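You operate a simulated robot arm through the tools that you are given. There is no shell and no other tool.

Carry out the task below with a simulated two-armed robot. There is one attempt and no reset: what you move stays moved.

TASK
Put the white relay from the top of the tool trolley on top of the yellow pad and the orange relay on the bottom shelf of the far service rack. Stack the 10 filter element from the steel table on top of the 30 filter element. Take the steel pipe fitting on the steel table and put it away on the top of the steel workbench. Put the red-rimmed jar on the top of the day tank. Turn the rating knob to 1.5. Put the tub that says "M8" from the top shelf of the grey rack on the black drip tray. Do these in any order. Set down upright: red-rimmed jar.
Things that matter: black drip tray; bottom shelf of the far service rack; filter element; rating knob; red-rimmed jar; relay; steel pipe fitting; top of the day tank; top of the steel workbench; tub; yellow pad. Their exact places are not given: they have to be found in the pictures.

It is judged by the outcome, as a careful person would: the job done as asked, and still so three seconds after it is handed in. It fails if anything else is knocked over, pushed out of place, dropped, spilled or broken.

THE ROBOT
Two 7-joint arms with fingered hands on one trunk, on a base that moves. Base frame: it is fixed to the floor where the robot stands at the start and does not move with it; the origin is under the middle of the robot, x ahead of it, y to its left, z up; the surface under the hand at the start is at about z = 0.86. Lengths are in m, angles in degrees, forces in N, time in s.
The left shoulder is at the start at [0.07, 0.142, 1.139], the right one opposite. With the tool pointing down near the work surface each hand reaches from about 0.42 to 0.8 m from the robot's upright axis, wherever it stands, measured 20 degrees to its own side. Places, roughly: black drip tray (20x25x4 cm) [-1, -2.8, 0.9]; bottom shelf of the far service rack [1.7, 2.9, 0.5]; filter element [-5.5, -0.75, 0.75]; rating knob [-0.5, -2.4, 1]; red-rimmed jar [-5.25, 0.5, 0.75]; relay [0.5, 0.25, 1]; steel pipe fitting (4x4x5 cm) [-5.2, 0.1, 0.8]; top of the day tank (22x36 cm) [-5.12, -2.84, 1.34]; top of the steel workbench [-0.2, -2.6, 0.9]; tub [2.25, -2.75, 1.5]; yellow pad (10x6x4 cm) [0.4, 0.1, 0.9]. Payload 3.6 kg a hand.
The TCP of each hand is the grasp point between the finger pads, 0.025 m short of the fingertips. In the tool frame z runs along the fingers and y along their closing line. The gripper opens to 0.088 m; its body begins 0.029 m behind the TCP. The gripper is a hand of 5 fingers: y runs from the thumb to the fingers, the wrist lies at [-0.013, -0.097, -0.162] in the tool frame, and closing takes about 1.5 s.
Orientation is told as [roll, pitch, yaw] about the base's x, y, z axes, in that order, counted from this pose: with the fingers straight down and the wrist toward the robot, the tool's x, y and z point along [0, 1, 0], [1, 0, 0] and [0, 0, -1] of the base frame.

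THE INTERFACE
- The arms move only by the tool apply_moves. It takes "left_deltas", "right_deltas" or both (then of equal length, played together; a hand with none holds still); each is a list of rows, each a list of 7 numbers: the shift along the base's x, y, z in m, then the turn, a rotation vector about the base's x, y, z in degrees, then the opening, from 0 (shut) to 1 (fully open). In form: [[x, y, z, ax, ay, az, fingers], ...]. A call has 1 to 20 rows; each row is the pose to reach, as a shift and turn from the pose commanded when the call began. A row lasts 0.2 s, in which the tool goes at most 0.05 m and 8.6 degrees; a call with a longer step from one row to the next is refused whole, and so is a gripper value outside its range. A pose out of reach is approached as far as the arm can. The call stops where the force on the tool passes 40 N (or 10 N more than at its start, if that is more) or the arm is blocked; 0.2 s more then pass. The fingers move at their own pace (about 0.072 m/s each) and stop on an object; they squeeze with about 25 N. The grip force told is the motor's: it shows also when the fingers shut on nothing. Time passes only in rows, and 0.2 s behind the last, so rows that repeat a pose let the fingers close. The reply holds the time, the measured pose of the TCP, the force on the tool along the base axes, the opening and the grip force, in the units named above and with some noise, with the torque about the TCP (base axes, N m) and any sound that the robot's microphone picked up.
- Cameras (640 x 400 px; columns grow to the right, rows downward): "scene" is now at [0.1337, 0.0234, 1.3643]; the picture's right is [0.26, -0.97, 0.00], its down [-0.59, -0.16, -0.79] and it looks along [0.77, 0.20, -0.61] (base axes); focal length 255 px, centre (320, 200). "left" rides on the left gripper at [-0.059, -0.079, -0.105] in its tool frame; the picture's right is [-0.73, -0.32, 0.61], its down [0.62, -0.68, 0.38] and it looks along [0.29, 0.66, 0.70] (tool axes); focal length 234 px, centre (320, 200). "right" rides on the right gripper at [0.059, -0.079, -0.105] in its tool frame; the picture's right is [-0.73, 0.32, -0.61], its down [-0.62, -0.68, 0.38] and it looks along [-0.29, 0.66, 0.70] (tool axes); focal length 234 px, centre (320, 200).
- camera(camera): a new picture of that camera. No time passes.
- lift_body(by): slides the trunk up (or, below 0, down) by that many m; the arms and the scene camera ride with it, the base frame stays. It gives what a move gives, with no picture.
- drive_base(legs): drives the robot by 1 to 6 legs, each [ahead, left, turn to the left] in m, m and degrees, along the robot's own axes; the way and the turn of a leg run together, so that a leg with both is an arc; at most 1.5 m and 180 degrees a leg. The arms and the cameras ride along, it lands a little off, and it stops where it bumps. It gives what a move gives.
- grasp_type(shape, hand): the hand has 5 fingers and takes this shape, open, in about a second: jaw (thumb against the fingers, like two jaws); tri (thumb and two fingers); tip (a fingertip pinch); poke (one finger out to press); point (the index stretched); flat (the hand flat); cup (the hand cupped); fist (a fist). The gripper value then closes the fingers along that shape, each until it touches; the sizes above hold for jaw. It gives what a move gives, with no picture.
- pan_tilt(pan, tilt): turns the head with the scene camera to pan (to the left, within 86 degrees either way) and tilt (down, from -29 to 69), counted from straight ahead of the robot. It gives what a move gives.
- measure_at(camera, pixels): for up to 12 pixels [column, row] of the newest picture of that camera ("zoom" is the newest enlarged one), the place [x, y, z] in the base frame of the surface seen there, good to about 0.003 m. No time passes.
- enlarge(camera, box): a new picture of the part [left, top, right, bottom] of that camera's present view, enlarged. No time passes.
- job_done(): hands the job in; it is judged then, once.

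Unless the task says otherwise, let go and move clear before handing in.

The tools are called after "Request:" as name(argument=value, ...) on one line, values as JSON. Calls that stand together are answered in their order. apply_moves: Moves the arms, as the interface text tells. Its arguments: {"type":"object","properties":{"left_deltas":{"type":"array","items":{"type":"array","items":{"type":"number"}}},"right_deltas":{"type":"array","items":{"type":"array","items":{"type":"number"}}}},"required":[]} The other tools are called the same way: lift_body (by) moves the trunk up or down; grasp_type (shape, hand) gives the hand a shape; drive_base (legs) drives the base; pan_tilt (pan, tilt) turns the head that bears the scene camera; camera (camera) takes a picture; measure_at (camera, pixels) gives the place of the surface under pixels of a picture; enlarge (camera, box) takes an enlarged picture of a part of a camera's view; job_done () hands the job in.

At the start:

```text
t: 0.0
left_ee_pos: [0.4216, 0.379, 1.1902]
left_orientation: [0.0, 0.0, 0.0]
left_force: [-0.1, -1.1, -1.0]
left_moment: [0.02, 0.01, -0.02]
left_finger_gap: 0.0878
left_grip_force: 0.0
left_shape: jaw
right_ee_pos: [0.5557, -0.1143, 1.0592]
right_orientation: [0.0, 0.0, 0.0]
right_force: [-0.4, 0.9, -0.2]
right_moment: [-0.01, 0.02, 0.03]
right_finger_gap: 0.0877
right_grip_force: 0.1
right_shape: jaw
trunk travel left (down, up): [-0.675, 0.265]
robot x, y, heading: [0.0003, 0.0018, -0.3]
head pan, tilt (commanded): [15.0, 37.5]
```

scene: 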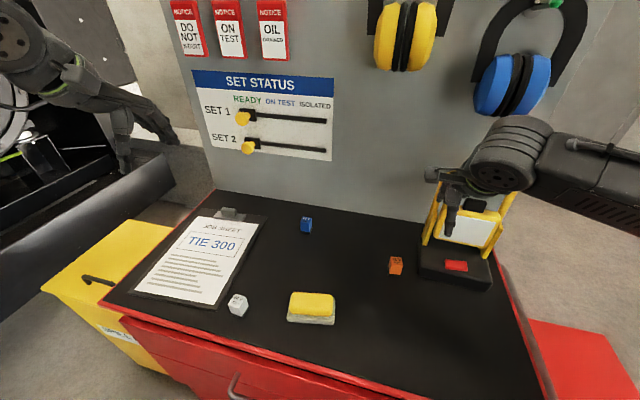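
right: 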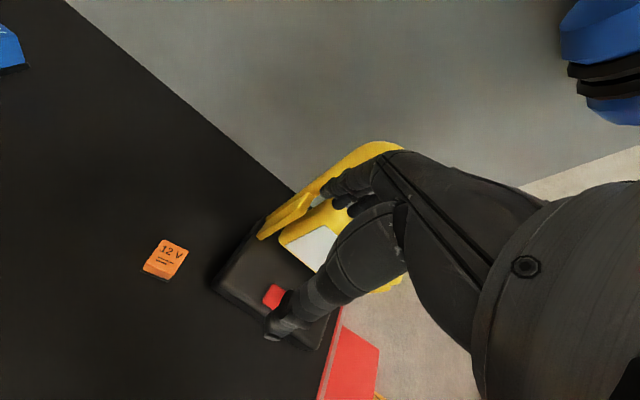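
left: 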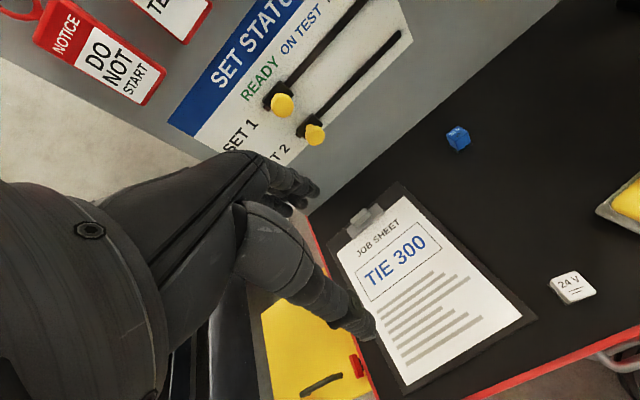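

The scene picture shows the trolley top with the white relay near (238,305), the yellow pad near (311,308), and the orange relay near (396,265). I'll measure these before moving.

Request:
measure_at(camera="scene", pixels=[[238, 299], [239, 310], [300, 297], [325, 299], [312, 308], [291, 318], [332, 321], [396, 260], [396, 271], [350, 340], [306, 220], [306, 230]])

Request:
enlarge(camera="scene", box=[200, 200, 440, 350])

```text
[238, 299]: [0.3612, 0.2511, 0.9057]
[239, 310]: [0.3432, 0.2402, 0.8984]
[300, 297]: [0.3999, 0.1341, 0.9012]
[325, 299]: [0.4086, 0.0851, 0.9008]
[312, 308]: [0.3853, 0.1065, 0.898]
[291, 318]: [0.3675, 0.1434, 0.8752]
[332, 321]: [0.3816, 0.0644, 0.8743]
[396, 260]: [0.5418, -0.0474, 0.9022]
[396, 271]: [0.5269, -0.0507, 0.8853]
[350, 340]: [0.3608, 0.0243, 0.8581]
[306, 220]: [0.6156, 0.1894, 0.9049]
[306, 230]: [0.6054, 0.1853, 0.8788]
```

```text
2.67 times, centred on (320, 275) of scene
```

zoom: 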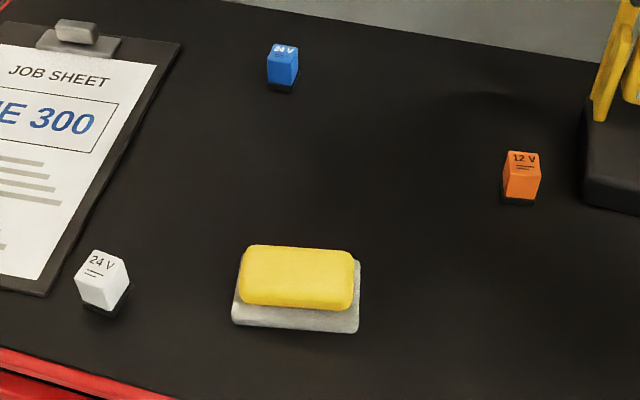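

The zoom shows the white relay at (102,280) turned, and the orange relay at (521,177). I'll measure their edges for the grasp.

Request:
measure_at(camera="zoom", pixels=[[89, 252], [118, 254], [127, 280], [106, 285], [80, 272], [103, 262], [107, 305], [510, 153], [535, 155], [538, 170], [507, 168], [521, 160]])

Request:
measure_at(camera="left", pixels=[[552, 276], [577, 272], [594, 293], [570, 300], [572, 285]])

Request:
measure_at(camera="right", pixels=[[160, 242], [186, 250], [170, 272], [146, 264], [166, 257]])

Request:
enlarge(camera="left", box=[540, 240, 640, 320])

Request:
enlarge(camera="right", box=[110, 200, 240, 300])

```text
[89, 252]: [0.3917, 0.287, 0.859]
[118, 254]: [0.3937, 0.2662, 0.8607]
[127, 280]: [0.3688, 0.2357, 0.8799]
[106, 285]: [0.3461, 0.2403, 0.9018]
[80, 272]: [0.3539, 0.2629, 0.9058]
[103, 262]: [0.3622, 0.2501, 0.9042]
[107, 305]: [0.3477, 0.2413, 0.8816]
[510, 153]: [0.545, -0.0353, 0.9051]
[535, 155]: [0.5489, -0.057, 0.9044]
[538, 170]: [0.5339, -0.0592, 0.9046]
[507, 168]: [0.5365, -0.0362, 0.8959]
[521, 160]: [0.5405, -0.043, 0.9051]
```

```text
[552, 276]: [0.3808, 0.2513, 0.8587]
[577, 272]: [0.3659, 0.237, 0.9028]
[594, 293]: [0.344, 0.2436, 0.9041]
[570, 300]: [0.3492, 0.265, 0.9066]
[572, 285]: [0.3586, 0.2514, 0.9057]
```

```text
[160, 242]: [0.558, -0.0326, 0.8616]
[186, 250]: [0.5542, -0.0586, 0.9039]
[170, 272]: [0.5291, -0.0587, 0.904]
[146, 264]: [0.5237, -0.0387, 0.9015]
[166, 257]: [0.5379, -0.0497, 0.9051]
```

```text
5.00 times, centred on (590, 280) of left
```

zoom: 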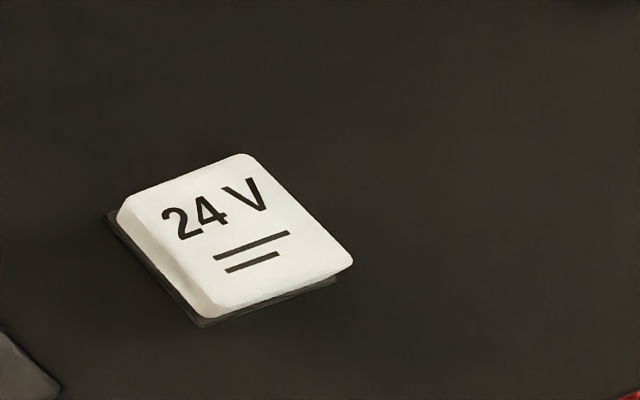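

```text
4.00 times, centred on (175, 250) of right
```

zoom: 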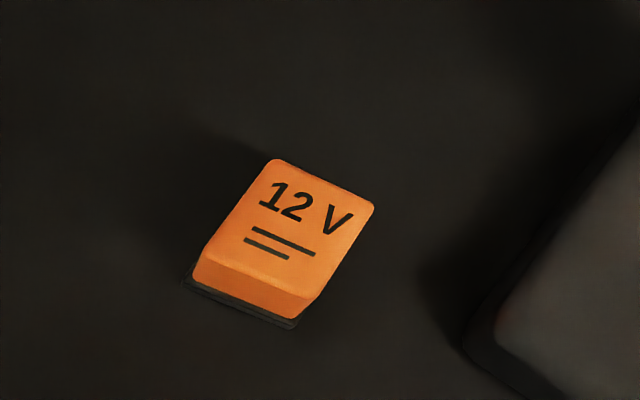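

The white relay top is centred near (0.357,0.250), z 0.905, turned about −13°. The pad is near (0.39,0.105), z 0.90. Before moving, I'll pan the head around to learn the surroundings.

Request:
measure_at(camera="zoom", pixels=[[276, 166], [368, 207], [298, 290], [206, 256], [285, 225]])

Request:
pan_tilt(pan=80, tilt=15)

Request:
camera(camera="scene")

Request:
pan_tilt(pan=-80, tilt=15)

Request:
camera(camera="scene")

Request:
pan_tilt(pan=0, tilt=45)

Request:
camera(camera="scene")

```text
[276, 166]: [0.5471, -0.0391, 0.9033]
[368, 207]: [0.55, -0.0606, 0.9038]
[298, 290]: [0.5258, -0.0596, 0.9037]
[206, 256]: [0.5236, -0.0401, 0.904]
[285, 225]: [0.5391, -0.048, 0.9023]
```

```text
t: 1.4
left_ee_pos: [0.4206, 0.3795, 1.1897]
left_orientation: [0.0, 0.0, 0.0]
left_force: [-0.7, 0.0, 0.0]
left_moment: [0.03, 0.0, -0.01]
left_finger_gap: 0.0877
left_grip_force: 0.1
left_shape: jaw
right_ee_pos: [0.5561, -0.1126, 1.059]
right_orientation: [0.0, 0.0, 0.0]
right_force: [-0.6, -0.7, -0.6]
right_moment: [0.02, -0.01, 0.03]
right_finger_gap: 0.0879
right_grip_force: 0.1
right_shape: jaw
trunk travel left (down, up): [-0.675, 0.265]
robot x, y, heading: [0.0007, 0.0033, -0.1]
head pan, tilt (commanded): [80.0, 15.0]
```

```text
taken
```

scene: 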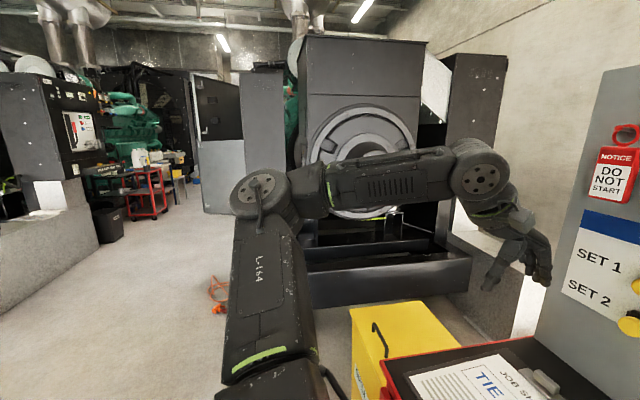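

```text
t: 3.8
left_ee_pos: [0.4217, 0.3803, 1.1903]
left_orientation: [0.1, 0.0, 0.0]
left_force: [0.0, -0.2, -0.4]
left_moment: [0.02, -0.01, -0.02]
left_finger_gap: 0.0877
left_grip_force: 0.1
left_shape: jaw
right_ee_pos: [0.5561, -0.1136, 1.0594]
right_orientation: [-0.1, 0.0, 0.1]
right_force: [-0.8, 0.0, 0.7]
right_moment: [-0.02, 0.06, 0.0]
right_finger_gap: 0.0876
right_grip_force: 0.0
right_shape: jaw
trunk travel left (down, up): [-0.675, 0.265]
robot x, y, heading: [-0.0006, 0.0025, -0.1]
head pan, tilt (commanded): [-80.0, 15.0]
```

```text
taken
```

scene: 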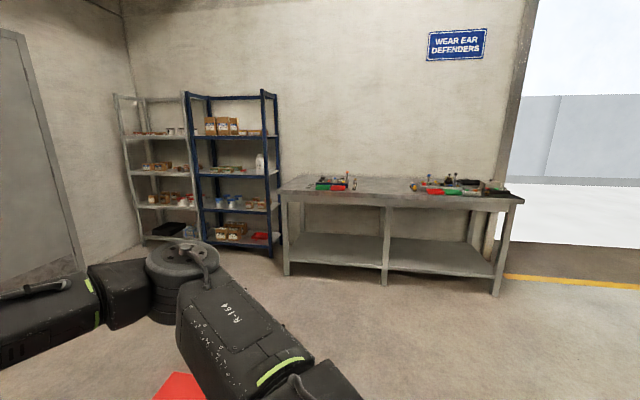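

```text
t: 5.3
left_ee_pos: [0.4231, 0.3797, 1.1899]
left_orientation: [0.0, 0.0, 0.0]
left_force: [-0.5, 0.4, 0.4]
left_moment: [-0.01, 0.0, 0.01]
left_finger_gap: 0.0876
left_grip_force: 0.0
left_shape: jaw
right_ee_pos: [0.5558, -0.1139, 1.0599]
right_orientation: [0.1, 0.1, 0.1]
right_force: [-0.1, 0.7, 0.4]
right_moment: [-0.06, 0.01, -0.03]
right_finger_gap: 0.0877
right_grip_force: 0.1
right_shape: jaw
trunk travel left (down, up): [-0.675, 0.265]
robot x, y, heading: [0.0016, -0.0015, -0.4]
head pan, tilt (commanded): [0.0, 45.0]
```

```text
taken
```

scene: 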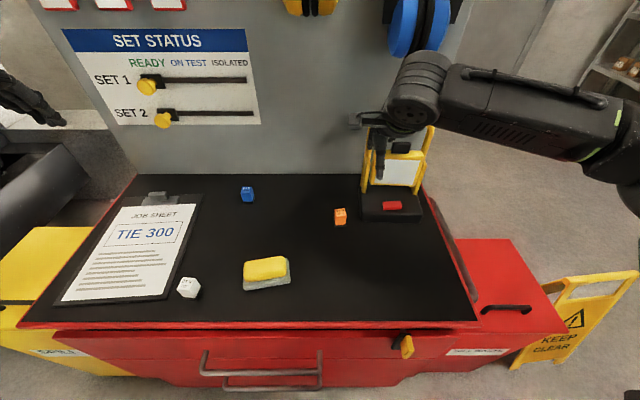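

The robot faces the trolley. The grey rack, blue rack and bench are to the right, and the gensets are to the left. I'll back up about 0.12 m so the white relay and pad sit comfortably in reach.

Request:
drive_base(legs=[[-0.12, 0, 0]])

Request:
camera(camera="scene")

```text
t: 6.6
left_ee_pos: [0.302, 0.3788, 1.1896]
left_orientation: [0.1, 0.0, -0.1]
left_force: [0.1, 0.2, 0.3]
left_moment: [-0.02, 0.0, 0.0]
left_finger_gap: 0.0876
left_grip_force: 0.1
left_shape: jaw
right_ee_pos: [0.4361, -0.113, 1.0581]
right_orientation: [0.0, 0.1, 0.0]
right_force: [-0.4, -0.4, -0.2]
right_moment: [-0.02, 0.02, -0.02]
right_finger_gap: 0.0878
right_grip_force: 0.1
right_shape: jaw
trunk travel left (down, up): [-0.675, 0.265]
robot x, y, heading: [-0.12, 0.0012, 0.1]
head pan, tilt (commanded): [0.0, 45.0]
```

```text
taken
```

scene: 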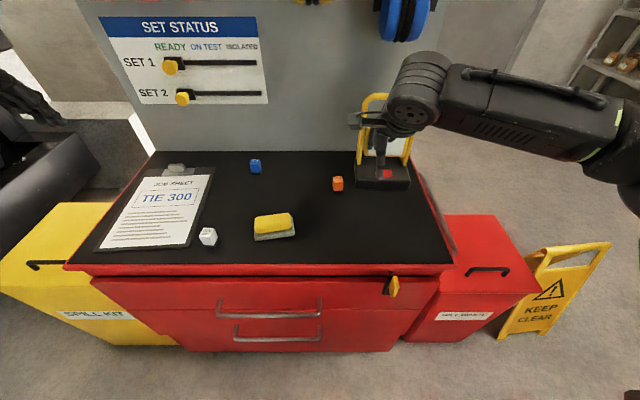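

The base moved back 0.12 m. Now I'll bring the left hand above the white relay at about (0.357, 0.250, 1.0), turned −13°.

Request:
apply_moves(left_deltas=[[0.011, -0.026, -0.03, 0, 0, -3, 0.8], [0.022, -0.052, -0.06, 0, 0, -6, 0.8], [0.033, -0.078, -0.1, 0, 0, -9, 0.8], [0.044, -0.104, -0.14, 0, 0, -11, 0.8], [0.055, -0.129, -0.18, 0, 0, -13, 0.8], [0.055, -0.129, -0.2, 0, 0, -13, 0.8]])

Request:
camera(camera="left")

Request:
camera(camera="scene")

```text
t: 8.0
left_ee_pos: [0.3554, 0.2502, 0.9893]
left_orientation: [-0.1, 0.0, -13.0]
left_force: [-0.4, -0.6, 0.6]
left_moment: [0.01, 0.01, 0.01]
left_finger_gap: 0.0705
left_grip_force: 0.2
left_shape: jaw
right_ee_pos: [0.4339, -0.1128, 1.06]
right_orientation: [-0.1, 0.0, 0.0]
right_force: [-0.9, 0.3, -0.3]
right_moment: [-0.01, 0.02, 0.01]
right_finger_gap: 0.0876
right_grip_force: 0.0
right_shape: jaw
trunk travel left (down, up): [-0.675, 0.265]
robot x, y, heading: [-0.1223, -0.0015, 0.3]
head pan, tilt (commanded): [0.0, 45.0]
```

```text
taken
```

left: 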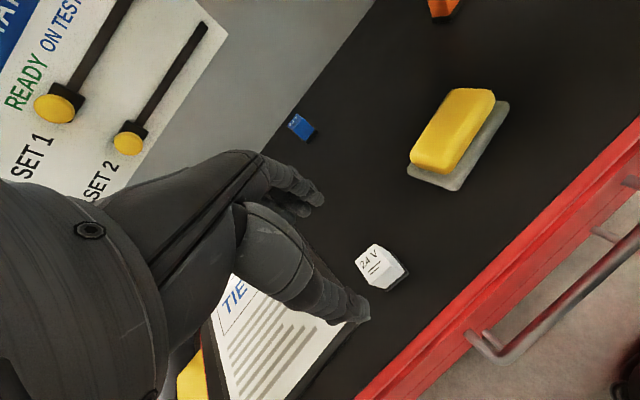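

```text
taken
```

scene: 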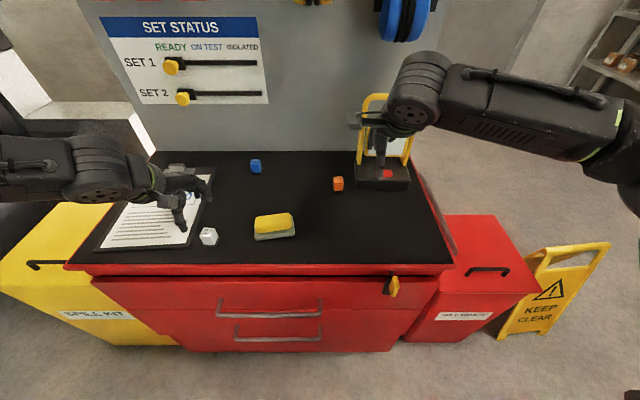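

The white relay sits below the open fingers, at (380,268) in the left view. I'll descend 0.10 m to bracket it.

Request:
apply_moves(left_deltas=[[0.001, 0, -0.03, 0, 0, 0, 0.8], [0.001, 0, -0.06, 0, 0, 0, 0.8], [0.001, 0, -0.08, 0, 0, 0, 0.8], [0.001, 0, -0.1, 0, 0, 0, 0.8]])

Request:
camera(camera="left")

Request:
enlarge(camera="scene", box=[120, 150, 320, 275])

```text
t: 9.0
left_ee_pos: [0.3574, 0.2505, 0.8907]
left_orientation: [0.1, 0.0, -13.1]
left_force: [0.1, -0.1, -0.3]
left_moment: [-0.04, -0.01, -0.03]
left_finger_gap: 0.0707
left_grip_force: 0.2
left_shape: jaw
right_ee_pos: [0.4355, -0.1143, 1.0589]
right_orientation: [0.0, 0.1, -0.1]
right_force: [0.9, -0.1, 0.2]
right_moment: [0.01, -0.01, -0.01]
right_finger_gap: 0.0878
right_grip_force: 0.0
right_shape: jaw
trunk travel left (down, up): [-0.675, 0.265]
robot x, y, heading: [-0.1191, 0.0047, 0.0]
head pan, tilt (commanded): [0.0, 45.0]
```

```text
taken
```

left: 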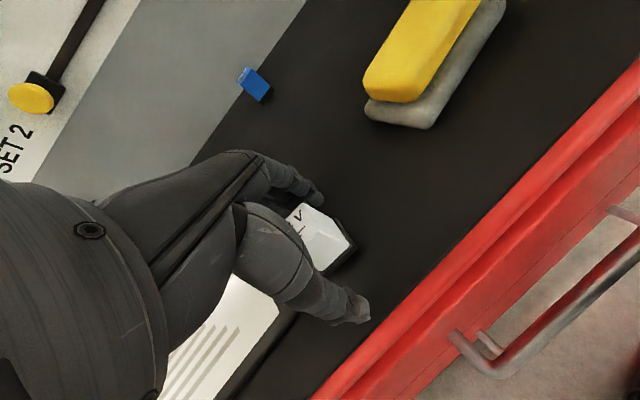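

```text
3.20 times, centred on (220, 212) of scene
```

zoom: 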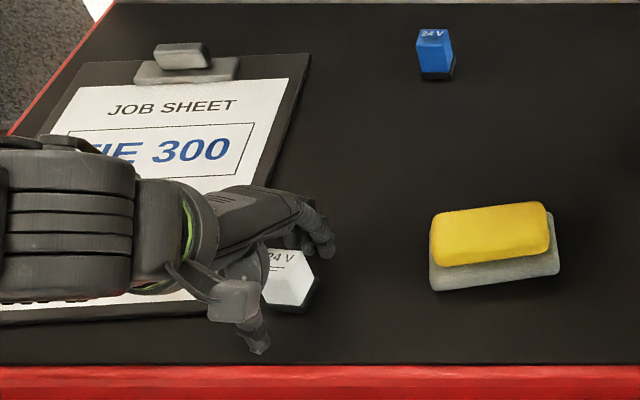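

The relay at (320,230) in the left view lies between fingers and thumb. I'll close the hand on it.

Request:
apply_moves(left_deltas=[[0, 0, 0, 0, 0, 0, 0.5], [0, 0, 0, 0, 0, 0, 0.3], [0, 0, 0, 0, 0, 0, 0.1], [0, 0, 0, 0, 0, 0, 0], [0, 0, 0, 0, 0, 0, 0], [0, 0, 0, 0, 0, 0, 0], [0, 0, 0, 0, 0, 0, 0], [0, 0, 0, 0, 0, 0, 0]])

Request:
camera(camera="left")

Request:
enlarge(camera="scene", box=[120, 150, 320, 275])

```text
t: 10.8
left_ee_pos: [0.3576, 0.2504, 0.8893]
left_orientation: [-0.1, 0.0, -13.0]
left_force: [-0.5, -0.1, -0.3]
left_moment: [-0.01, -0.01, 0.02]
left_finger_gap: 0.0231
left_grip_force: 24.9
left_shape: jaw
right_ee_pos: [0.435, -0.113, 1.0583]
right_orientation: [0.0, 0.1, 0.0]
right_force: [0.4, 0.2, -0.2]
right_moment: [-0.02, 0.03, -0.01]
right_finger_gap: 0.0876
right_grip_force: 0.0
right_shape: jaw
trunk travel left (down, up): [-0.675, 0.265]
robot x, y, heading: [-0.1215, -0.003, 0.1]
head pan, tilt (commanded): [0.0, 45.0]
```

```text
taken
```

left: 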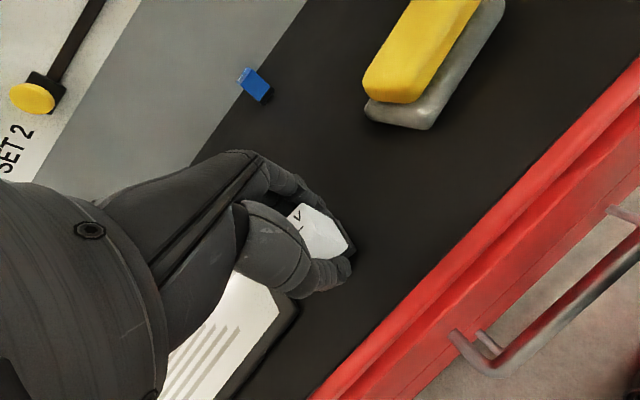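

```text
3.20 times, centred on (220, 212) of scene
```

zoom: 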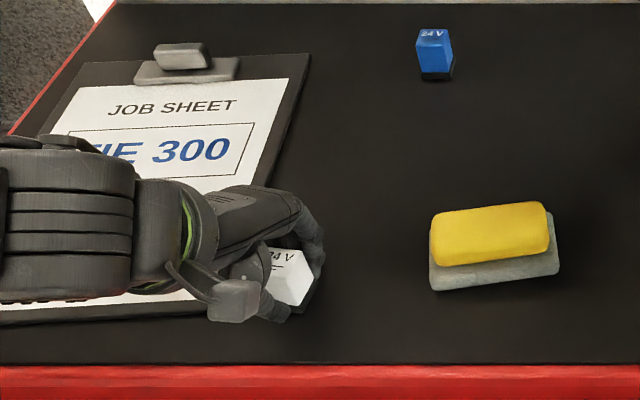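

The relay is gripped: gap 0.023 m, 25 N. I'll measure the pad's top corners in this zoom to aim the placement.

Request:
measure_at(camera="zoom", pixels=[[436, 218], [543, 207], [546, 246], [443, 258], [492, 232], [470, 240], [515, 225], [432, 285], [558, 270], [600, 300]])

Request:
apply_moves(left_deltas=[[0, 0, 0.03, 0, 0, 0, 0], [0, 0, 0.06, 0, 0, 0, 0], [0, 0, 0.09, 0, 0, 0, 0], [0, 0, 0.12, 0, 0, 0, 0]])

Request:
camera(camera="scene")

```text
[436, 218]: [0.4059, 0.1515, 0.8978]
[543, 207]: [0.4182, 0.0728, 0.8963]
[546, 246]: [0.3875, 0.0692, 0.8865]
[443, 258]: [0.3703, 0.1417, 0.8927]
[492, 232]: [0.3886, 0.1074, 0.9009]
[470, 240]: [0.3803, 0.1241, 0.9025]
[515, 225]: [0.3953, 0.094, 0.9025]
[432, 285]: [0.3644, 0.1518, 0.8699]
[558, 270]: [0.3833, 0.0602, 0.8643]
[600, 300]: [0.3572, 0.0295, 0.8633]
```

```text
t: 11.8
left_ee_pos: [0.3567, 0.2494, 1.0101]
left_orientation: [0.0, 0.0, -13.0]
left_force: [-0.7, -0.1, 0.4]
left_moment: [0.01, -0.03, -0.06]
left_finger_gap: 0.0234
left_grip_force: 25.1
left_shape: jaw
right_ee_pos: [0.435, -0.1143, 1.0602]
right_orientation: [0.0, 0.0, 0.0]
right_force: [-0.3, 0.1, 0.3]
right_moment: [-0.01, 0.01, 0.01]
right_finger_gap: 0.0876
right_grip_force: 0.1
right_shape: jaw
trunk travel left (down, up): [-0.675, 0.265]
robot x, y, heading: [-0.1226, -0.0006, 0.2]
head pan, tilt (commanded): [0.0, 45.0]
```

```text
taken
```

scene: 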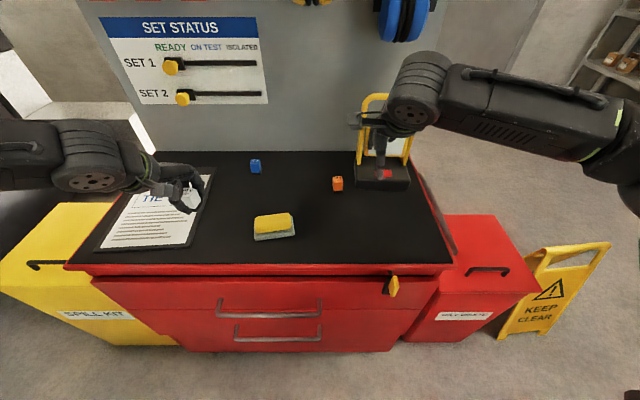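

The pad's flat top centre is about (0.393, 0.108), z ≈ 0.9025, turned about +8°. I'll carry the relay over it and stop just above.

Request:
apply_moves(left_deltas=[[0.006, -0.025, 0, 0, 0, 4, 0], [0.012, -0.05, 0, 0, 0, 8, 0], [0.019, -0.08, 0, 0, 0, 12, 0], [0.026, -0.11, 0, 0, 0, 16, 0], [0.036, -0.142, -0.01, 0, 0, 20, 0], [0.036, -0.142, -0.04, 0, 0, 20, 0], [0.036, -0.142, -0.06, 0, 0, 20, 0]])

Request:
camera(camera="left")

Request:
enlarge(camera="scene", box=[170, 150, 370, 275])

```text
t: 13.4
left_ee_pos: [0.3943, 0.1066, 0.9499]
left_orientation: [0.0, 0.0, 7.0]
left_force: [-0.6, 0.2, -1.1]
left_moment: [0.0, -0.01, -0.02]
left_finger_gap: 0.0234
left_grip_force: 24.7
left_shape: jaw
right_ee_pos: [0.4356, -0.1138, 1.059]
right_orientation: [0.1, 0.1, 0.0]
right_force: [0.1, 0.5, 0.1]
right_moment: [0.03, -0.02, -0.03]
right_finger_gap: 0.0877
right_grip_force: 0.1
right_shape: jaw
trunk travel left (down, up): [-0.675, 0.265]
robot x, y, heading: [-0.1209, -0.0009, 0.2]
head pan, tilt (commanded): [0.0, 45.0]
```

```text
taken
```

left: 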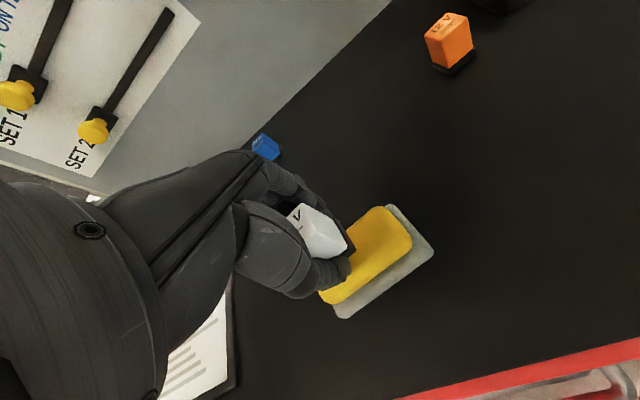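

```text
3.20 times, centred on (270, 212) of scene
```

zoom: 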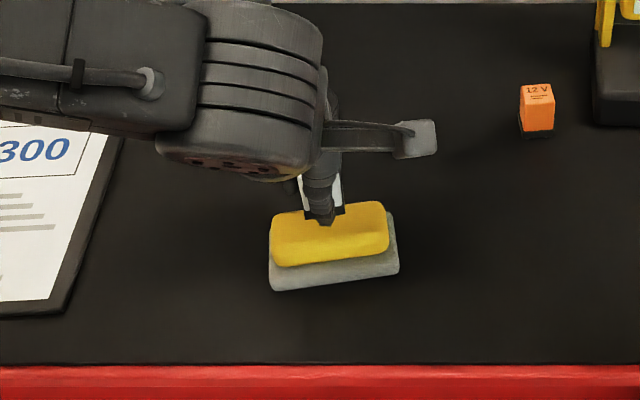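

The relay is about 1.5 cm above the pad and centred on it. I'll lower it gently until contact.

Request:
apply_moves(left_deltas=[[0, 0.001, -0.006, 0, 0, 0, 0], [0, 0.001, -0.011, 0, 0, 0, 0], [0, 0.001, -0.014, 0, 0, 0, 0], [0, 0.001, -0.016, 0, 0, 0, 0]])

Request:
camera(camera="left")

Request:
enlarge(camera="scene", box=[170, 150, 370, 275])

```text
t: 14.4
left_ee_pos: [0.3922, 0.1136, 0.9374]
left_orientation: [-0.1, 0.0, 6.9]
left_force: [0.4, -0.4, 0.1]
left_moment: [-0.01, -0.03, 0.01]
left_finger_gap: 0.0236
left_grip_force: 25.1
left_shape: jaw
left hand out of reach, approached as far as the arm can: row 2, 3, 4
right_ee_pos: [0.4345, -0.1137, 1.0587]
right_orientation: [0.0, 0.2, 0.0]
right_force: [-0.3, 0.3, -0.6]
right_moment: [-0.03, -0.02, 0.02]
right_finger_gap: 0.0878
right_grip_force: 0.0
right_shape: jaw
trunk travel left (down, up): [-0.675, 0.265]
robot x, y, heading: [-0.1247, 0.0001, 0.0]
head pan, tilt (commanded): [0.0, 45.0]
```

```text
taken
```

left: 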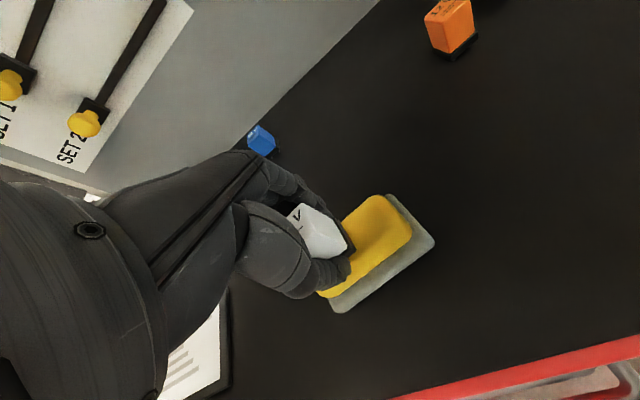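

```text
3.20 times, centred on (270, 212) of scene
```

zoom: 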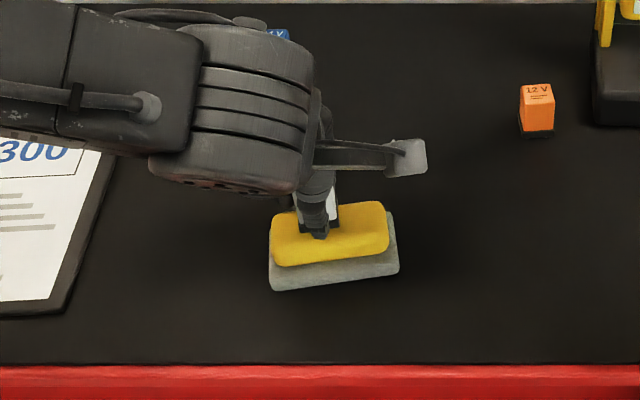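

The hand stopped 3–4 mm above the pad at its reach limit, still well over it at (0.392,0.1136). I'll lower the trunk slightly to set the relay down.

Request:
lift_body(by=-0.003)

```text
t: 14.9
left_ee_pos: [0.3918, 0.1142, 0.9343]
left_orientation: [-0.1, 0.0, 7.0]
left_force: [-0.5, 0.3, -0.3]
left_moment: [0.01, 0.01, 0.0]
left_finger_gap: 0.0232
left_grip_force: 24.9
left_shape: jaw
right_ee_pos: [0.4351, -0.1134, 1.0561]
right_orientation: [0.0, 0.0, -0.1]
right_force: [0.3, -0.7, 1.0]
right_moment: [-0.01, 0.03, -0.01]
right_finger_gap: 0.0878
right_grip_force: 0.0
right_shape: jaw
trunk travel left (down, up): [-0.672, 0.268]
robot x, y, heading: [-0.1254, 0.0009, -0.0]
head pan, tilt (commanded): [0.0, 45.0]
```

Request:
lift_body(by=-0.002)

Request:
enlarge(camera="left", box=[260, 170, 440, 320])

```text
t: 15.4
left_ee_pos: [0.3923, 0.1127, 0.9328]
left_orientation: [-0.1, 0.0, 6.9]
left_force: [0.0, 0.9, -1.6]
left_moment: [-0.03, -0.02, 0.01]
left_finger_gap: 0.0235
left_grip_force: 24.7
left_shape: jaw
right_ee_pos: [0.436, -0.1139, 1.054]
right_orientation: [-0.1, 0.1, 0.0]
right_force: [0.4, -0.3, 0.1]
right_moment: [-0.01, -0.01, 0.02]
right_finger_gap: 0.0877
right_grip_force: 0.2
right_shape: jaw
trunk travel left (down, up): [-0.67, 0.27]
robot x, y, heading: [-0.1221, -0.0038, -0.0]
head pan, tilt (commanded): [0.0, 45.0]
```

```text
2.67 times, centred on (350, 245) of left
```

zoom: 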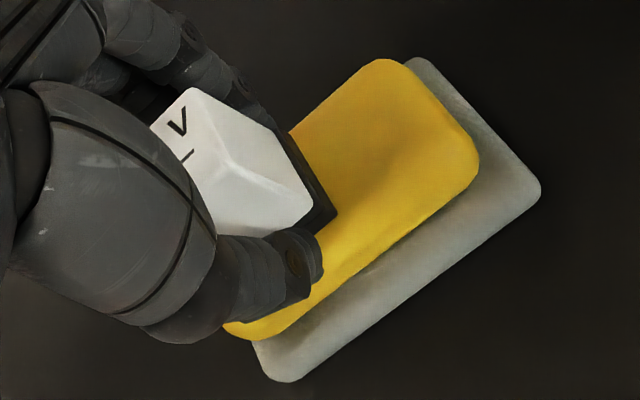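

The force reading of −1.6 N in z is ambiguous but close to contact. I'll lower 1 mm more and check.

Request:
lift_body(by=-0.0015)

```text
t: 15.9
left_ee_pos: [0.3917, 0.1124, 0.9308]
left_orientation: [-0.1, -0.1, 7.0]
left_force: [-0.3, 0.1, -1.1]
left_moment: [-0.04, -0.01, 0.0]
left_finger_gap: 0.0234
left_grip_force: 25.4
left_shape: jaw
right_ee_pos: [0.436, -0.1136, 1.0528]
right_orientation: [0.0, 0.1, 0.0]
right_force: [0.3, 0.0, 0.0]
right_moment: [0.02, 0.02, 0.04]
right_finger_gap: 0.0878
right_grip_force: 0.0
right_shape: jaw
trunk travel left (down, up): [-0.669, 0.271]
robot x, y, heading: [-0.1218, -0.0004, 0.0]
head pan, tilt (commanded): [0.0, 45.0]
```

Request:
enlarge(camera="left", box=[290, 190, 390, 270])

Request:
measure_at(camera="zoom", pixels=[[360, 285], [375, 300], [385, 290], [395, 300], [410, 280], [430, 260], [340, 300], [330, 220], [400, 340]])

```text
5.00 times, centred on (340, 230) of left
```

zoom: 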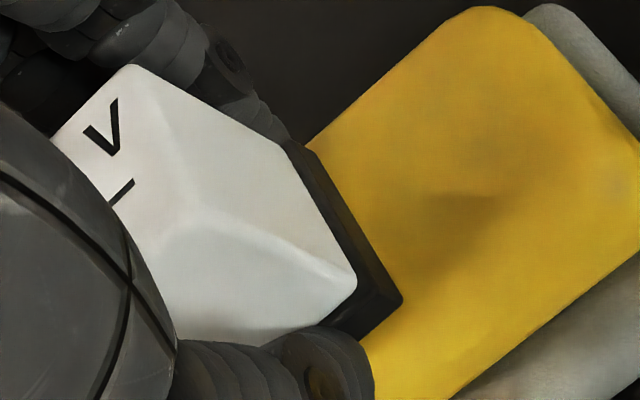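

```text
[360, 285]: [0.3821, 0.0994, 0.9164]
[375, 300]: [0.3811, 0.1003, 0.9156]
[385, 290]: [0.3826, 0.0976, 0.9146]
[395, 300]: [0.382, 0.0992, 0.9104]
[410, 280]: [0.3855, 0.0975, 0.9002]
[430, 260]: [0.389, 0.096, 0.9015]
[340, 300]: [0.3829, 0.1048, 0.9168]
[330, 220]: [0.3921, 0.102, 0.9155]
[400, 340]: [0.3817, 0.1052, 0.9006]
```

The relay's bottom edge near (398,298) reads about 0.909 against the pad at 0.901, so there may still be a gap. I'll keep lowering in small steps and watch the force.

Request:
lift_body(by=-0.003)

Request:
enlarge(camera="left", box=[290, 190, 390, 270])

Request:
measure_at(camera="zoom", pixels=[[360, 285], [375, 300], [385, 290], [395, 300], [410, 280], [430, 260], [340, 300], [330, 220], [400, 340]])

```text
t: 16.5
left_ee_pos: [0.392, 0.1125, 0.9298]
left_orientation: [-0.1, -0.2, 7.0]
left_force: [0.3, -0.5, 4.2]
left_moment: [0.0, -0.05, 0.0]
left_finger_gap: 0.0236
left_grip_force: 25.0
left_shape: jaw
right_ee_pos: [0.4334, -0.1135, 1.0511]
right_orientation: [0.0, 0.0, 0.0]
right_force: [0.2, -0.9, 0.4]
right_moment: [0.0, 0.0, 0.0]
right_finger_gap: 0.0878
right_grip_force: 0.0
right_shape: jaw
trunk travel left (down, up): [-0.666, 0.274]
robot x, y, heading: [-0.1186, -0.0039, -0.1]
head pan, tilt (commanded): [0.0, 45.0]
```

```text
5.00 times, centred on (340, 230) of left
```

zoom: 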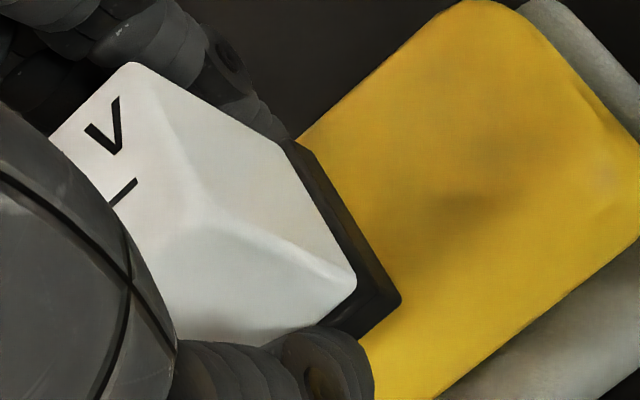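

```text
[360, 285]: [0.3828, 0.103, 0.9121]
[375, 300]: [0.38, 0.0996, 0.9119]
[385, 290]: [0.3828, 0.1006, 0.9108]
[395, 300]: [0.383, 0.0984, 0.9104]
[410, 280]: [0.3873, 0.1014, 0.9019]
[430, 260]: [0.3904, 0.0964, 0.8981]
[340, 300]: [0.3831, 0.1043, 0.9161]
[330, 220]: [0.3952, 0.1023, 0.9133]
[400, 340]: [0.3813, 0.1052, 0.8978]
```

Contact is confirmed at +4.2 N. I'll open the fingers, then raise.

Request:
apply_moves(left_deltas=[[0, 0, 0, 0, 0, 0, 0.35], [0, 0, 0, 0, 0, 0, 0.45], [0, 0, 0, 0, 0, 0, 0.55], [0, 0, 0, 0, 0, 0, 0.6], [0, 0, 0, 0, 0, 0, 0.6]])

Request:
enlarge(camera="left", box=[260, 150, 440, 300])

```text
t: 17.7
left_ee_pos: [0.3918, 0.1134, 0.9279]
left_orientation: [-0.2, 0.0, 6.9]
left_force: [-0.2, 0.7, 0.2]
left_moment: [0.03, -0.03, 0.01]
left_finger_gap: 0.0524
left_grip_force: 0.2
left_shape: jaw
right_ee_pos: [0.4347, -0.1135, 1.0492]
right_orientation: [0.1, 0.0, 0.1]
right_force: [0.3, 0.2, 0.0]
right_moment: [-0.01, -0.02, 0.0]
right_finger_gap: 0.0875
right_grip_force: 0.0
right_shape: jaw
trunk travel left (down, up): [-0.666, 0.274]
robot x, y, heading: [-0.1186, 0.0001, 0.1]
head pan, tilt (commanded): [0.0, 45.0]
```

```text
2.67 times, centred on (350, 225) of left
```

zoom: 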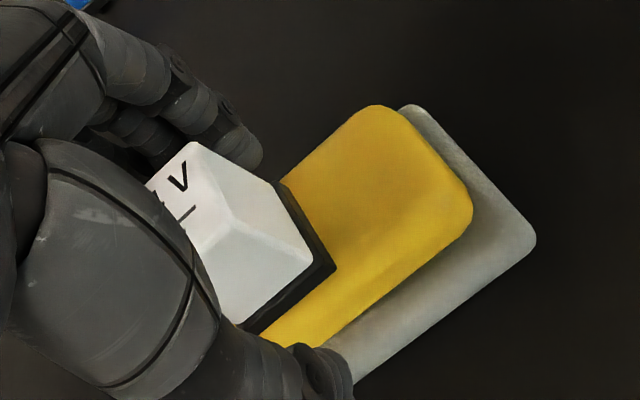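

The relay stands free on the pad between the open fingers. I'll raise the left hand straight up and check.

Request:
apply_moves(left_deltas=[[0, 0, 0.02, 0, 0, 0, 0.6], [0, 0, 0.05, 0, 0, 0, 0.6], [0, 0, 0.09, 0, 0, 0, 0.6], [0, 0.02, 0.13, 0, 0, 0, 0.6], [-0.01, 0.06, 0.16, 0, 0, 0, 0.6], [-0.02, 0.1, 0.19, 0, 0, -5, 0.6], [-0.04, 0.14, 0.21, 0, 0, -7, 0.6], [-0.06, 0.18, 0.23, 0, 0, -7, 0.6]])

Request:
camera(camera="scene")

Request:
enlarge(camera="scene", box=[200, 130, 400, 255])

```text
refused: row 5 steps farther than a row can; nothing moved
```

```text
taken
```

scene: 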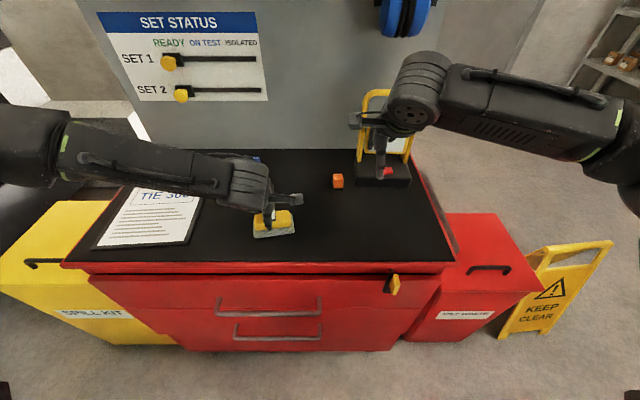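

```text
3.20 times, centred on (300, 192) of scene
```

zoom: 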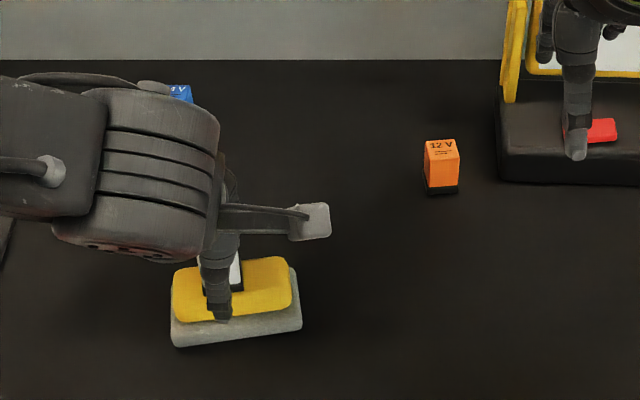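

The last call was refused because one step was too long. I'll repeat the raise with shorter steps.

Request:
apply_moves(left_deltas=[[0, 0, 0.02, 0, 0, 0, 0.6], [0, 0, 0.05, 0, 0, 0, 0.6], [0, 0, 0.09, 0, 0, 0, 0.6], [0, 0.01, 0.13, 0, 0, 0, 0.6], [-0.01, 0.04, 0.15, 0, 0, 0, 0.6], [-0.02, 0.07, 0.17, 0, 0, -5, 0.6], [-0.03, 0.11, 0.19, 0, 0, -7, 0.6], [-0.04, 0.15, 0.21, 0, 0, -7, 0.6]])

Request:
enlarge(camera="scene", box=[200, 130, 400, 255])

```text
t: 19.5
left_ee_pos: [0.3501, 0.2637, 1.139]
left_orientation: [-0.1, 0.0, -0.1]
left_force: [-0.3, -0.2, -1.0]
left_moment: [-0.01, -0.02, 0.02]
left_finger_gap: 0.0525
left_grip_force: 0.0
left_shape: jaw
right_ee_pos: [0.4342, -0.1129, 1.0512]
right_orientation: [0.0, 0.0, 0.0]
right_force: [0.7, 0.0, 0.5]
right_moment: [-0.03, -0.01, -0.01]
right_finger_gap: 0.0878
right_grip_force: 0.0
right_shape: jaw
trunk travel left (down, up): [-0.666, 0.274]
robot x, y, heading: [-0.1232, 0.0001, -0.1]
head pan, tilt (commanded): [0.0, 45.0]
```

```text
3.20 times, centred on (300, 192) of scene
```

zoom: 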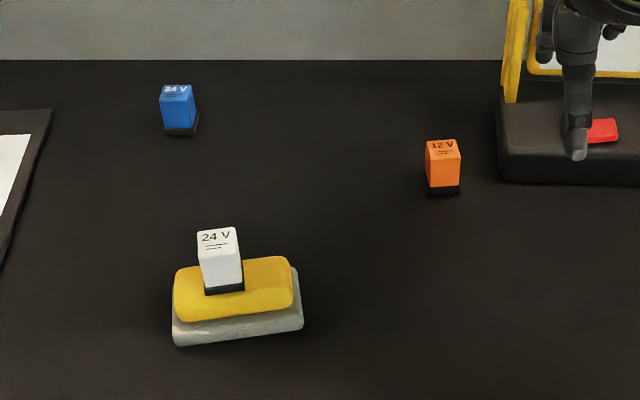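

The white relay now stands on the yellow pad. Next is the orange relay. I'll measure its position and the clearance to the black stand base beside it.

Request:
measure_at(camera="zoom", pixels=[[426, 142], [457, 140], [460, 156], [429, 158], [442, 150], [500, 178], [502, 140], [508, 105], [560, 170], [521, 20], [525, 80], [600, 130]])

Request:
camera(camera="right")

```text
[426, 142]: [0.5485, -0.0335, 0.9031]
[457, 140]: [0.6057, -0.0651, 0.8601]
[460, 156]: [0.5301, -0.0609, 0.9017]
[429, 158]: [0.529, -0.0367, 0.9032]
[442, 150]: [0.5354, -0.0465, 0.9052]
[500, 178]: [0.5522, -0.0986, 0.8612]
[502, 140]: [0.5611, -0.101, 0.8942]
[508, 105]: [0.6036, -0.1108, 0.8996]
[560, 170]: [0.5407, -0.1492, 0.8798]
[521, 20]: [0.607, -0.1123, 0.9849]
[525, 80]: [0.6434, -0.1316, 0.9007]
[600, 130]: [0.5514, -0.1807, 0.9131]
```

```text
taken
```

right: 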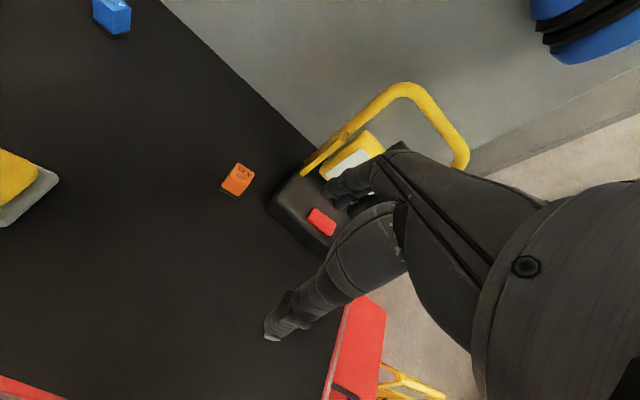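

The orange relay is centred near (0.537,-0.048). The stand's base edge is at y ≈ -0.099, so the left hand, whose other fingers lie on the +y side, is safer. I'll raise the right hand out of the way, then sidestep right so the left hand can reach.

Request:
apply_moves(right_deltas=[[-0.02, 0, 0.03, 0, 0, 0, 1], [-0.04, 0, 0.06, 0, 0, 0, 1], [-0.06, -0.01, 0.09, 0, 0, 0, 1], [-0.08, -0.02, 0.12, 0, 0, 0, 1], [-0.1, -0.03, 0.15, 0, 0, 0, 1]])

Request:
drive_base(legs=[[0, -0.2, 0]])

Request:
camera(camera="scene")

Request:
camera(camera="left")

```text
t: 20.7
left_ee_pos: [0.3494, 0.2646, 1.1383]
left_orientation: [-0.1, -0.1, 0.1]
left_force: [-0.3, 0.7, 0.3]
left_moment: [0.04, 0.01, 0.0]
left_finger_gap: 0.0521
left_grip_force: 0.1
left_shape: jaw
right_ee_pos: [0.3339, -0.1447, 1.2011]
right_orientation: [0.0, 0.1, -0.1]
right_force: [0.2, -0.1, 0.7]
right_moment: [-0.02, -0.04, -0.03]
right_finger_gap: 0.0876
right_grip_force: 0.0
right_shape: jaw
trunk travel left (down, up): [-0.666, 0.274]
robot x, y, heading: [-0.1213, -0.0009, -0.2]
head pan, tilt (commanded): [0.0, 45.0]
```

```text
t: 22.3
left_ee_pos: [0.3505, 0.0631, 1.1385]
left_orientation: [-0.2, 0.0, -0.1]
left_force: [0.7, 1.3, -0.5]
left_moment: [0.02, 0.04, 0.01]
left_finger_gap: 0.0526
left_grip_force: 0.1
left_shape: jaw
right_ee_pos: [0.3342, -0.344, 1.2004]
right_orientation: [-0.2, 0.0, -0.2]
right_force: [-0.4, -0.4, 0.1]
right_moment: [0.01, 0.01, 0.03]
right_finger_gap: 0.0877
right_grip_force: 0.1
right_shape: jaw
trunk travel left (down, up): [-0.666, 0.274]
robot x, y, heading: [-0.1217, -0.198, -0.2]
head pan, tilt (commanded): [0.0, 45.0]
```

```text
taken
```

scene: 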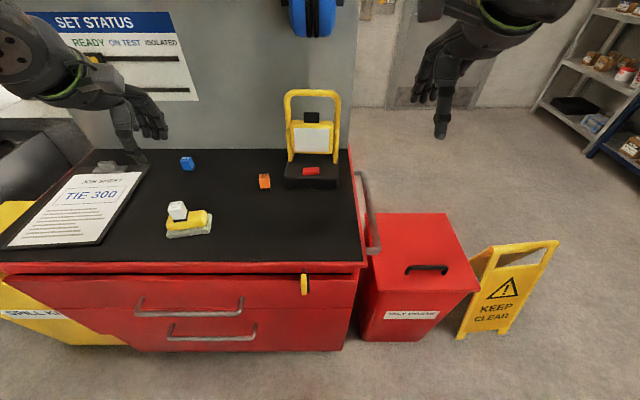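

```text
taken
```

left: 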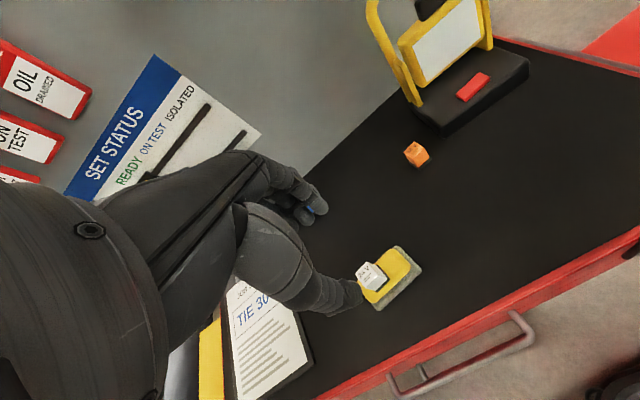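

The left hand is at (0.351,0.063,1.138), and the orange relay at (265,182) is now to its front-right. I'll move above the relay with the fingers open.

Request:
apply_moves(left_deltas=[[0.03, -0.02, -0.01, 0, 0, 0.5, 0.8], [0.06, -0.038, -0.02, 0, 0, 1, 0.8], [0.09, -0.056, -0.04, 0, 0, 1.5, 0.8], [0.12, -0.074, -0.06, 0, 0, 2, 0.8], [0.15, -0.092, -0.08, 0, 0, 2.5, 0.8], [0.17, -0.104, -0.11, 0, 0, 3, 0.8], [0.187, -0.1115, -0.138, 0, 0, 3, 0.8]])

Request:
camera(camera="left")

Request:
enlarge(camera="scene", box=[170, 80, 370, 205])

```text
t: 23.9
left_ee_pos: [0.521, -0.0339, 1.0045]
left_orientation: [-0.1, -0.2, 2.8]
left_force: [0.1, -1.0, 0.5]
left_moment: [-0.01, -0.02, -0.01]
left_finger_gap: 0.07
left_grip_force: 0.1
left_shape: jaw
left hand out of reach, approached as far as the arm can: row 7
right_ee_pos: [0.3334, -0.3451, 1.1992]
right_orientation: [0.0, -0.1, -0.1]
right_force: [-0.2, -0.2, -0.3]
right_moment: [-0.01, 0.0, -0.01]
right_finger_gap: 0.0878
right_grip_force: 0.1
right_shape: jaw
trunk travel left (down, up): [-0.666, 0.274]
robot x, y, heading: [-0.1247, -0.2015, 0.1]
head pan, tilt (commanded): [0.0, 45.0]
```

```text
taken
```

left: 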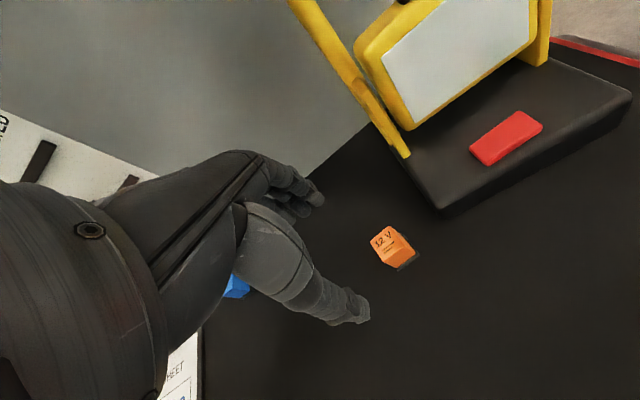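

```text
3.20 times, centred on (270, 142) of scene
```

zoom: 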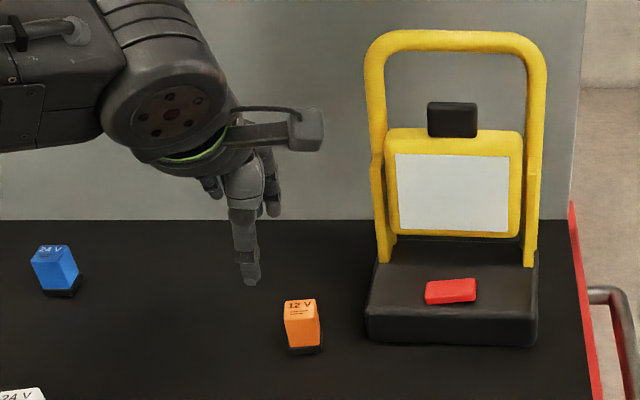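

The left hand hit its reach limit 2 cm short, since its elbow-out posture favours a more negative relative yaw. I'll retract the hand, then reposition the base further right and turned left about 20°.

Request:
apply_moves(left_deltas=[[-0.02, 0.015, 0.04, 0, 0, 0, 0.8], [-0.05, 0.03, 0.07, 0, 0, 0, 0.8], [-0.08, 0.05, 0.09, 0, 0, 0, 0.8], [-0.11, 0.07, 0.11, 0, 0, 0, 0.8], [-0.14, 0.09, 0.13, 0, 0, 0, 0.8], [-0.17, 0.11, 0.15, 0, 0, 0, 0.8]])

Request:
drive_base(legs=[[0, -0.26, 0], [0, 0, 20]])

Request:
camera(camera="scene")

Request:
camera(camera="left")

```text
t: 25.3
left_ee_pos: [0.3484, 0.0774, 1.1548]
left_orientation: [-0.1, 0.1, 2.8]
left_force: [-0.3, 0.2, -0.4]
left_moment: [-0.02, -0.02, -0.02]
left_finger_gap: 0.0701
left_grip_force: 0.0
left_shape: jaw
right_ee_pos: [0.332, -0.3446, 1.2001]
right_orientation: [-0.1, 0.0, -0.1]
right_force: [-0.5, 1.3, -0.1]
right_moment: [0.0, -0.04, -0.03]
right_finger_gap: 0.0875
right_grip_force: 0.1
right_shape: jaw
trunk travel left (down, up): [-0.666, 0.274]
robot x, y, heading: [-0.12, -0.2034, -0.0]
head pan, tilt (commanded): [0.0, 45.0]
```

```text
t: 28.2
left_ee_pos: [0.2277, -0.0401, 1.154]
left_orientation: [0.0, 0.0, 22.8]
left_force: [-0.3, 0.0, -0.2]
left_moment: [-0.03, -0.02, -0.01]
left_finger_gap: 0.0702
left_grip_force: 0.1
left_shape: jaw
right_ee_pos: [0.3559, -0.4415, 1.1995]
right_orientation: [0.0, 0.0, 20.0]
right_force: [-0.4, -0.8, 0.3]
right_moment: [0.04, -0.02, 0.02]
right_finger_gap: 0.0875
right_grip_force: 0.0
right_shape: jaw
trunk travel left (down, up): [-0.666, 0.274]
robot x, y, heading: [-0.1204, -0.4627, 20.1]
head pan, tilt (commanded): [0.0, 45.0]
```

```text
taken
```

scene: 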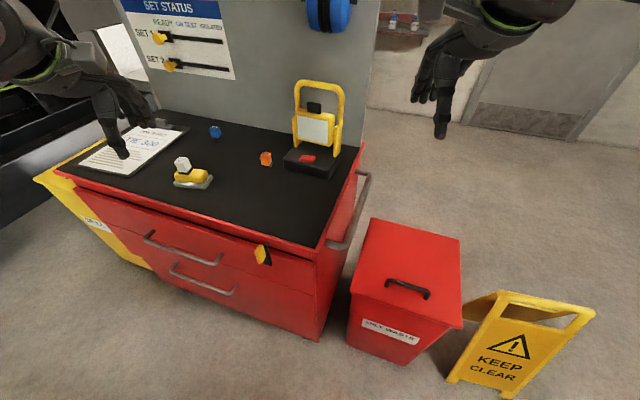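

```text
taken
```

left: 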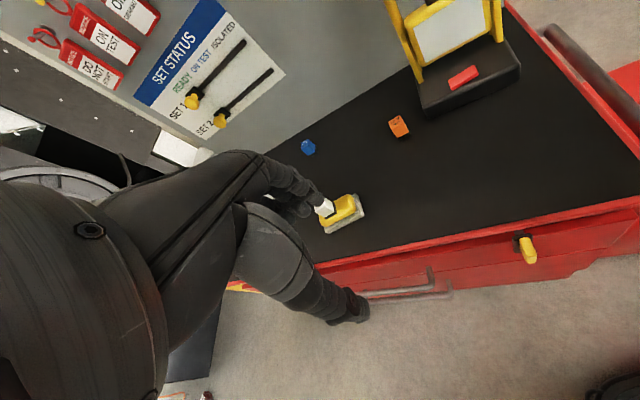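

The robot is at (-0.12,-0.463), heading 20°, so the relay is about 0.76 m ahead of it. I'll check clearance to the bin and trolley before driving forward.

Request:
measure_at(camera="scene", pixels=[[350, 345], [408, 362], [355, 292], [455, 325], [450, 380], [505, 397], [317, 335], [320, 250], [260, 262], [265, 155], [270, 160], [265, 162]])

```text
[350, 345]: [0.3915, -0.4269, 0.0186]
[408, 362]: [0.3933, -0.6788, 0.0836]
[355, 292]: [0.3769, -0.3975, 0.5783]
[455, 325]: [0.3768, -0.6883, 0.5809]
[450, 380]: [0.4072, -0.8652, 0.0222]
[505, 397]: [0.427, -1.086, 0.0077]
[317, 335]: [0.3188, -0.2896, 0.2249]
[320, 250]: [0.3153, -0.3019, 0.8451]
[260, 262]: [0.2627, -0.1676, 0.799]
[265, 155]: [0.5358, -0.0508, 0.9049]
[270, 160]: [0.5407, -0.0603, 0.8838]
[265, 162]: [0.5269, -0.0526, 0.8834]
```

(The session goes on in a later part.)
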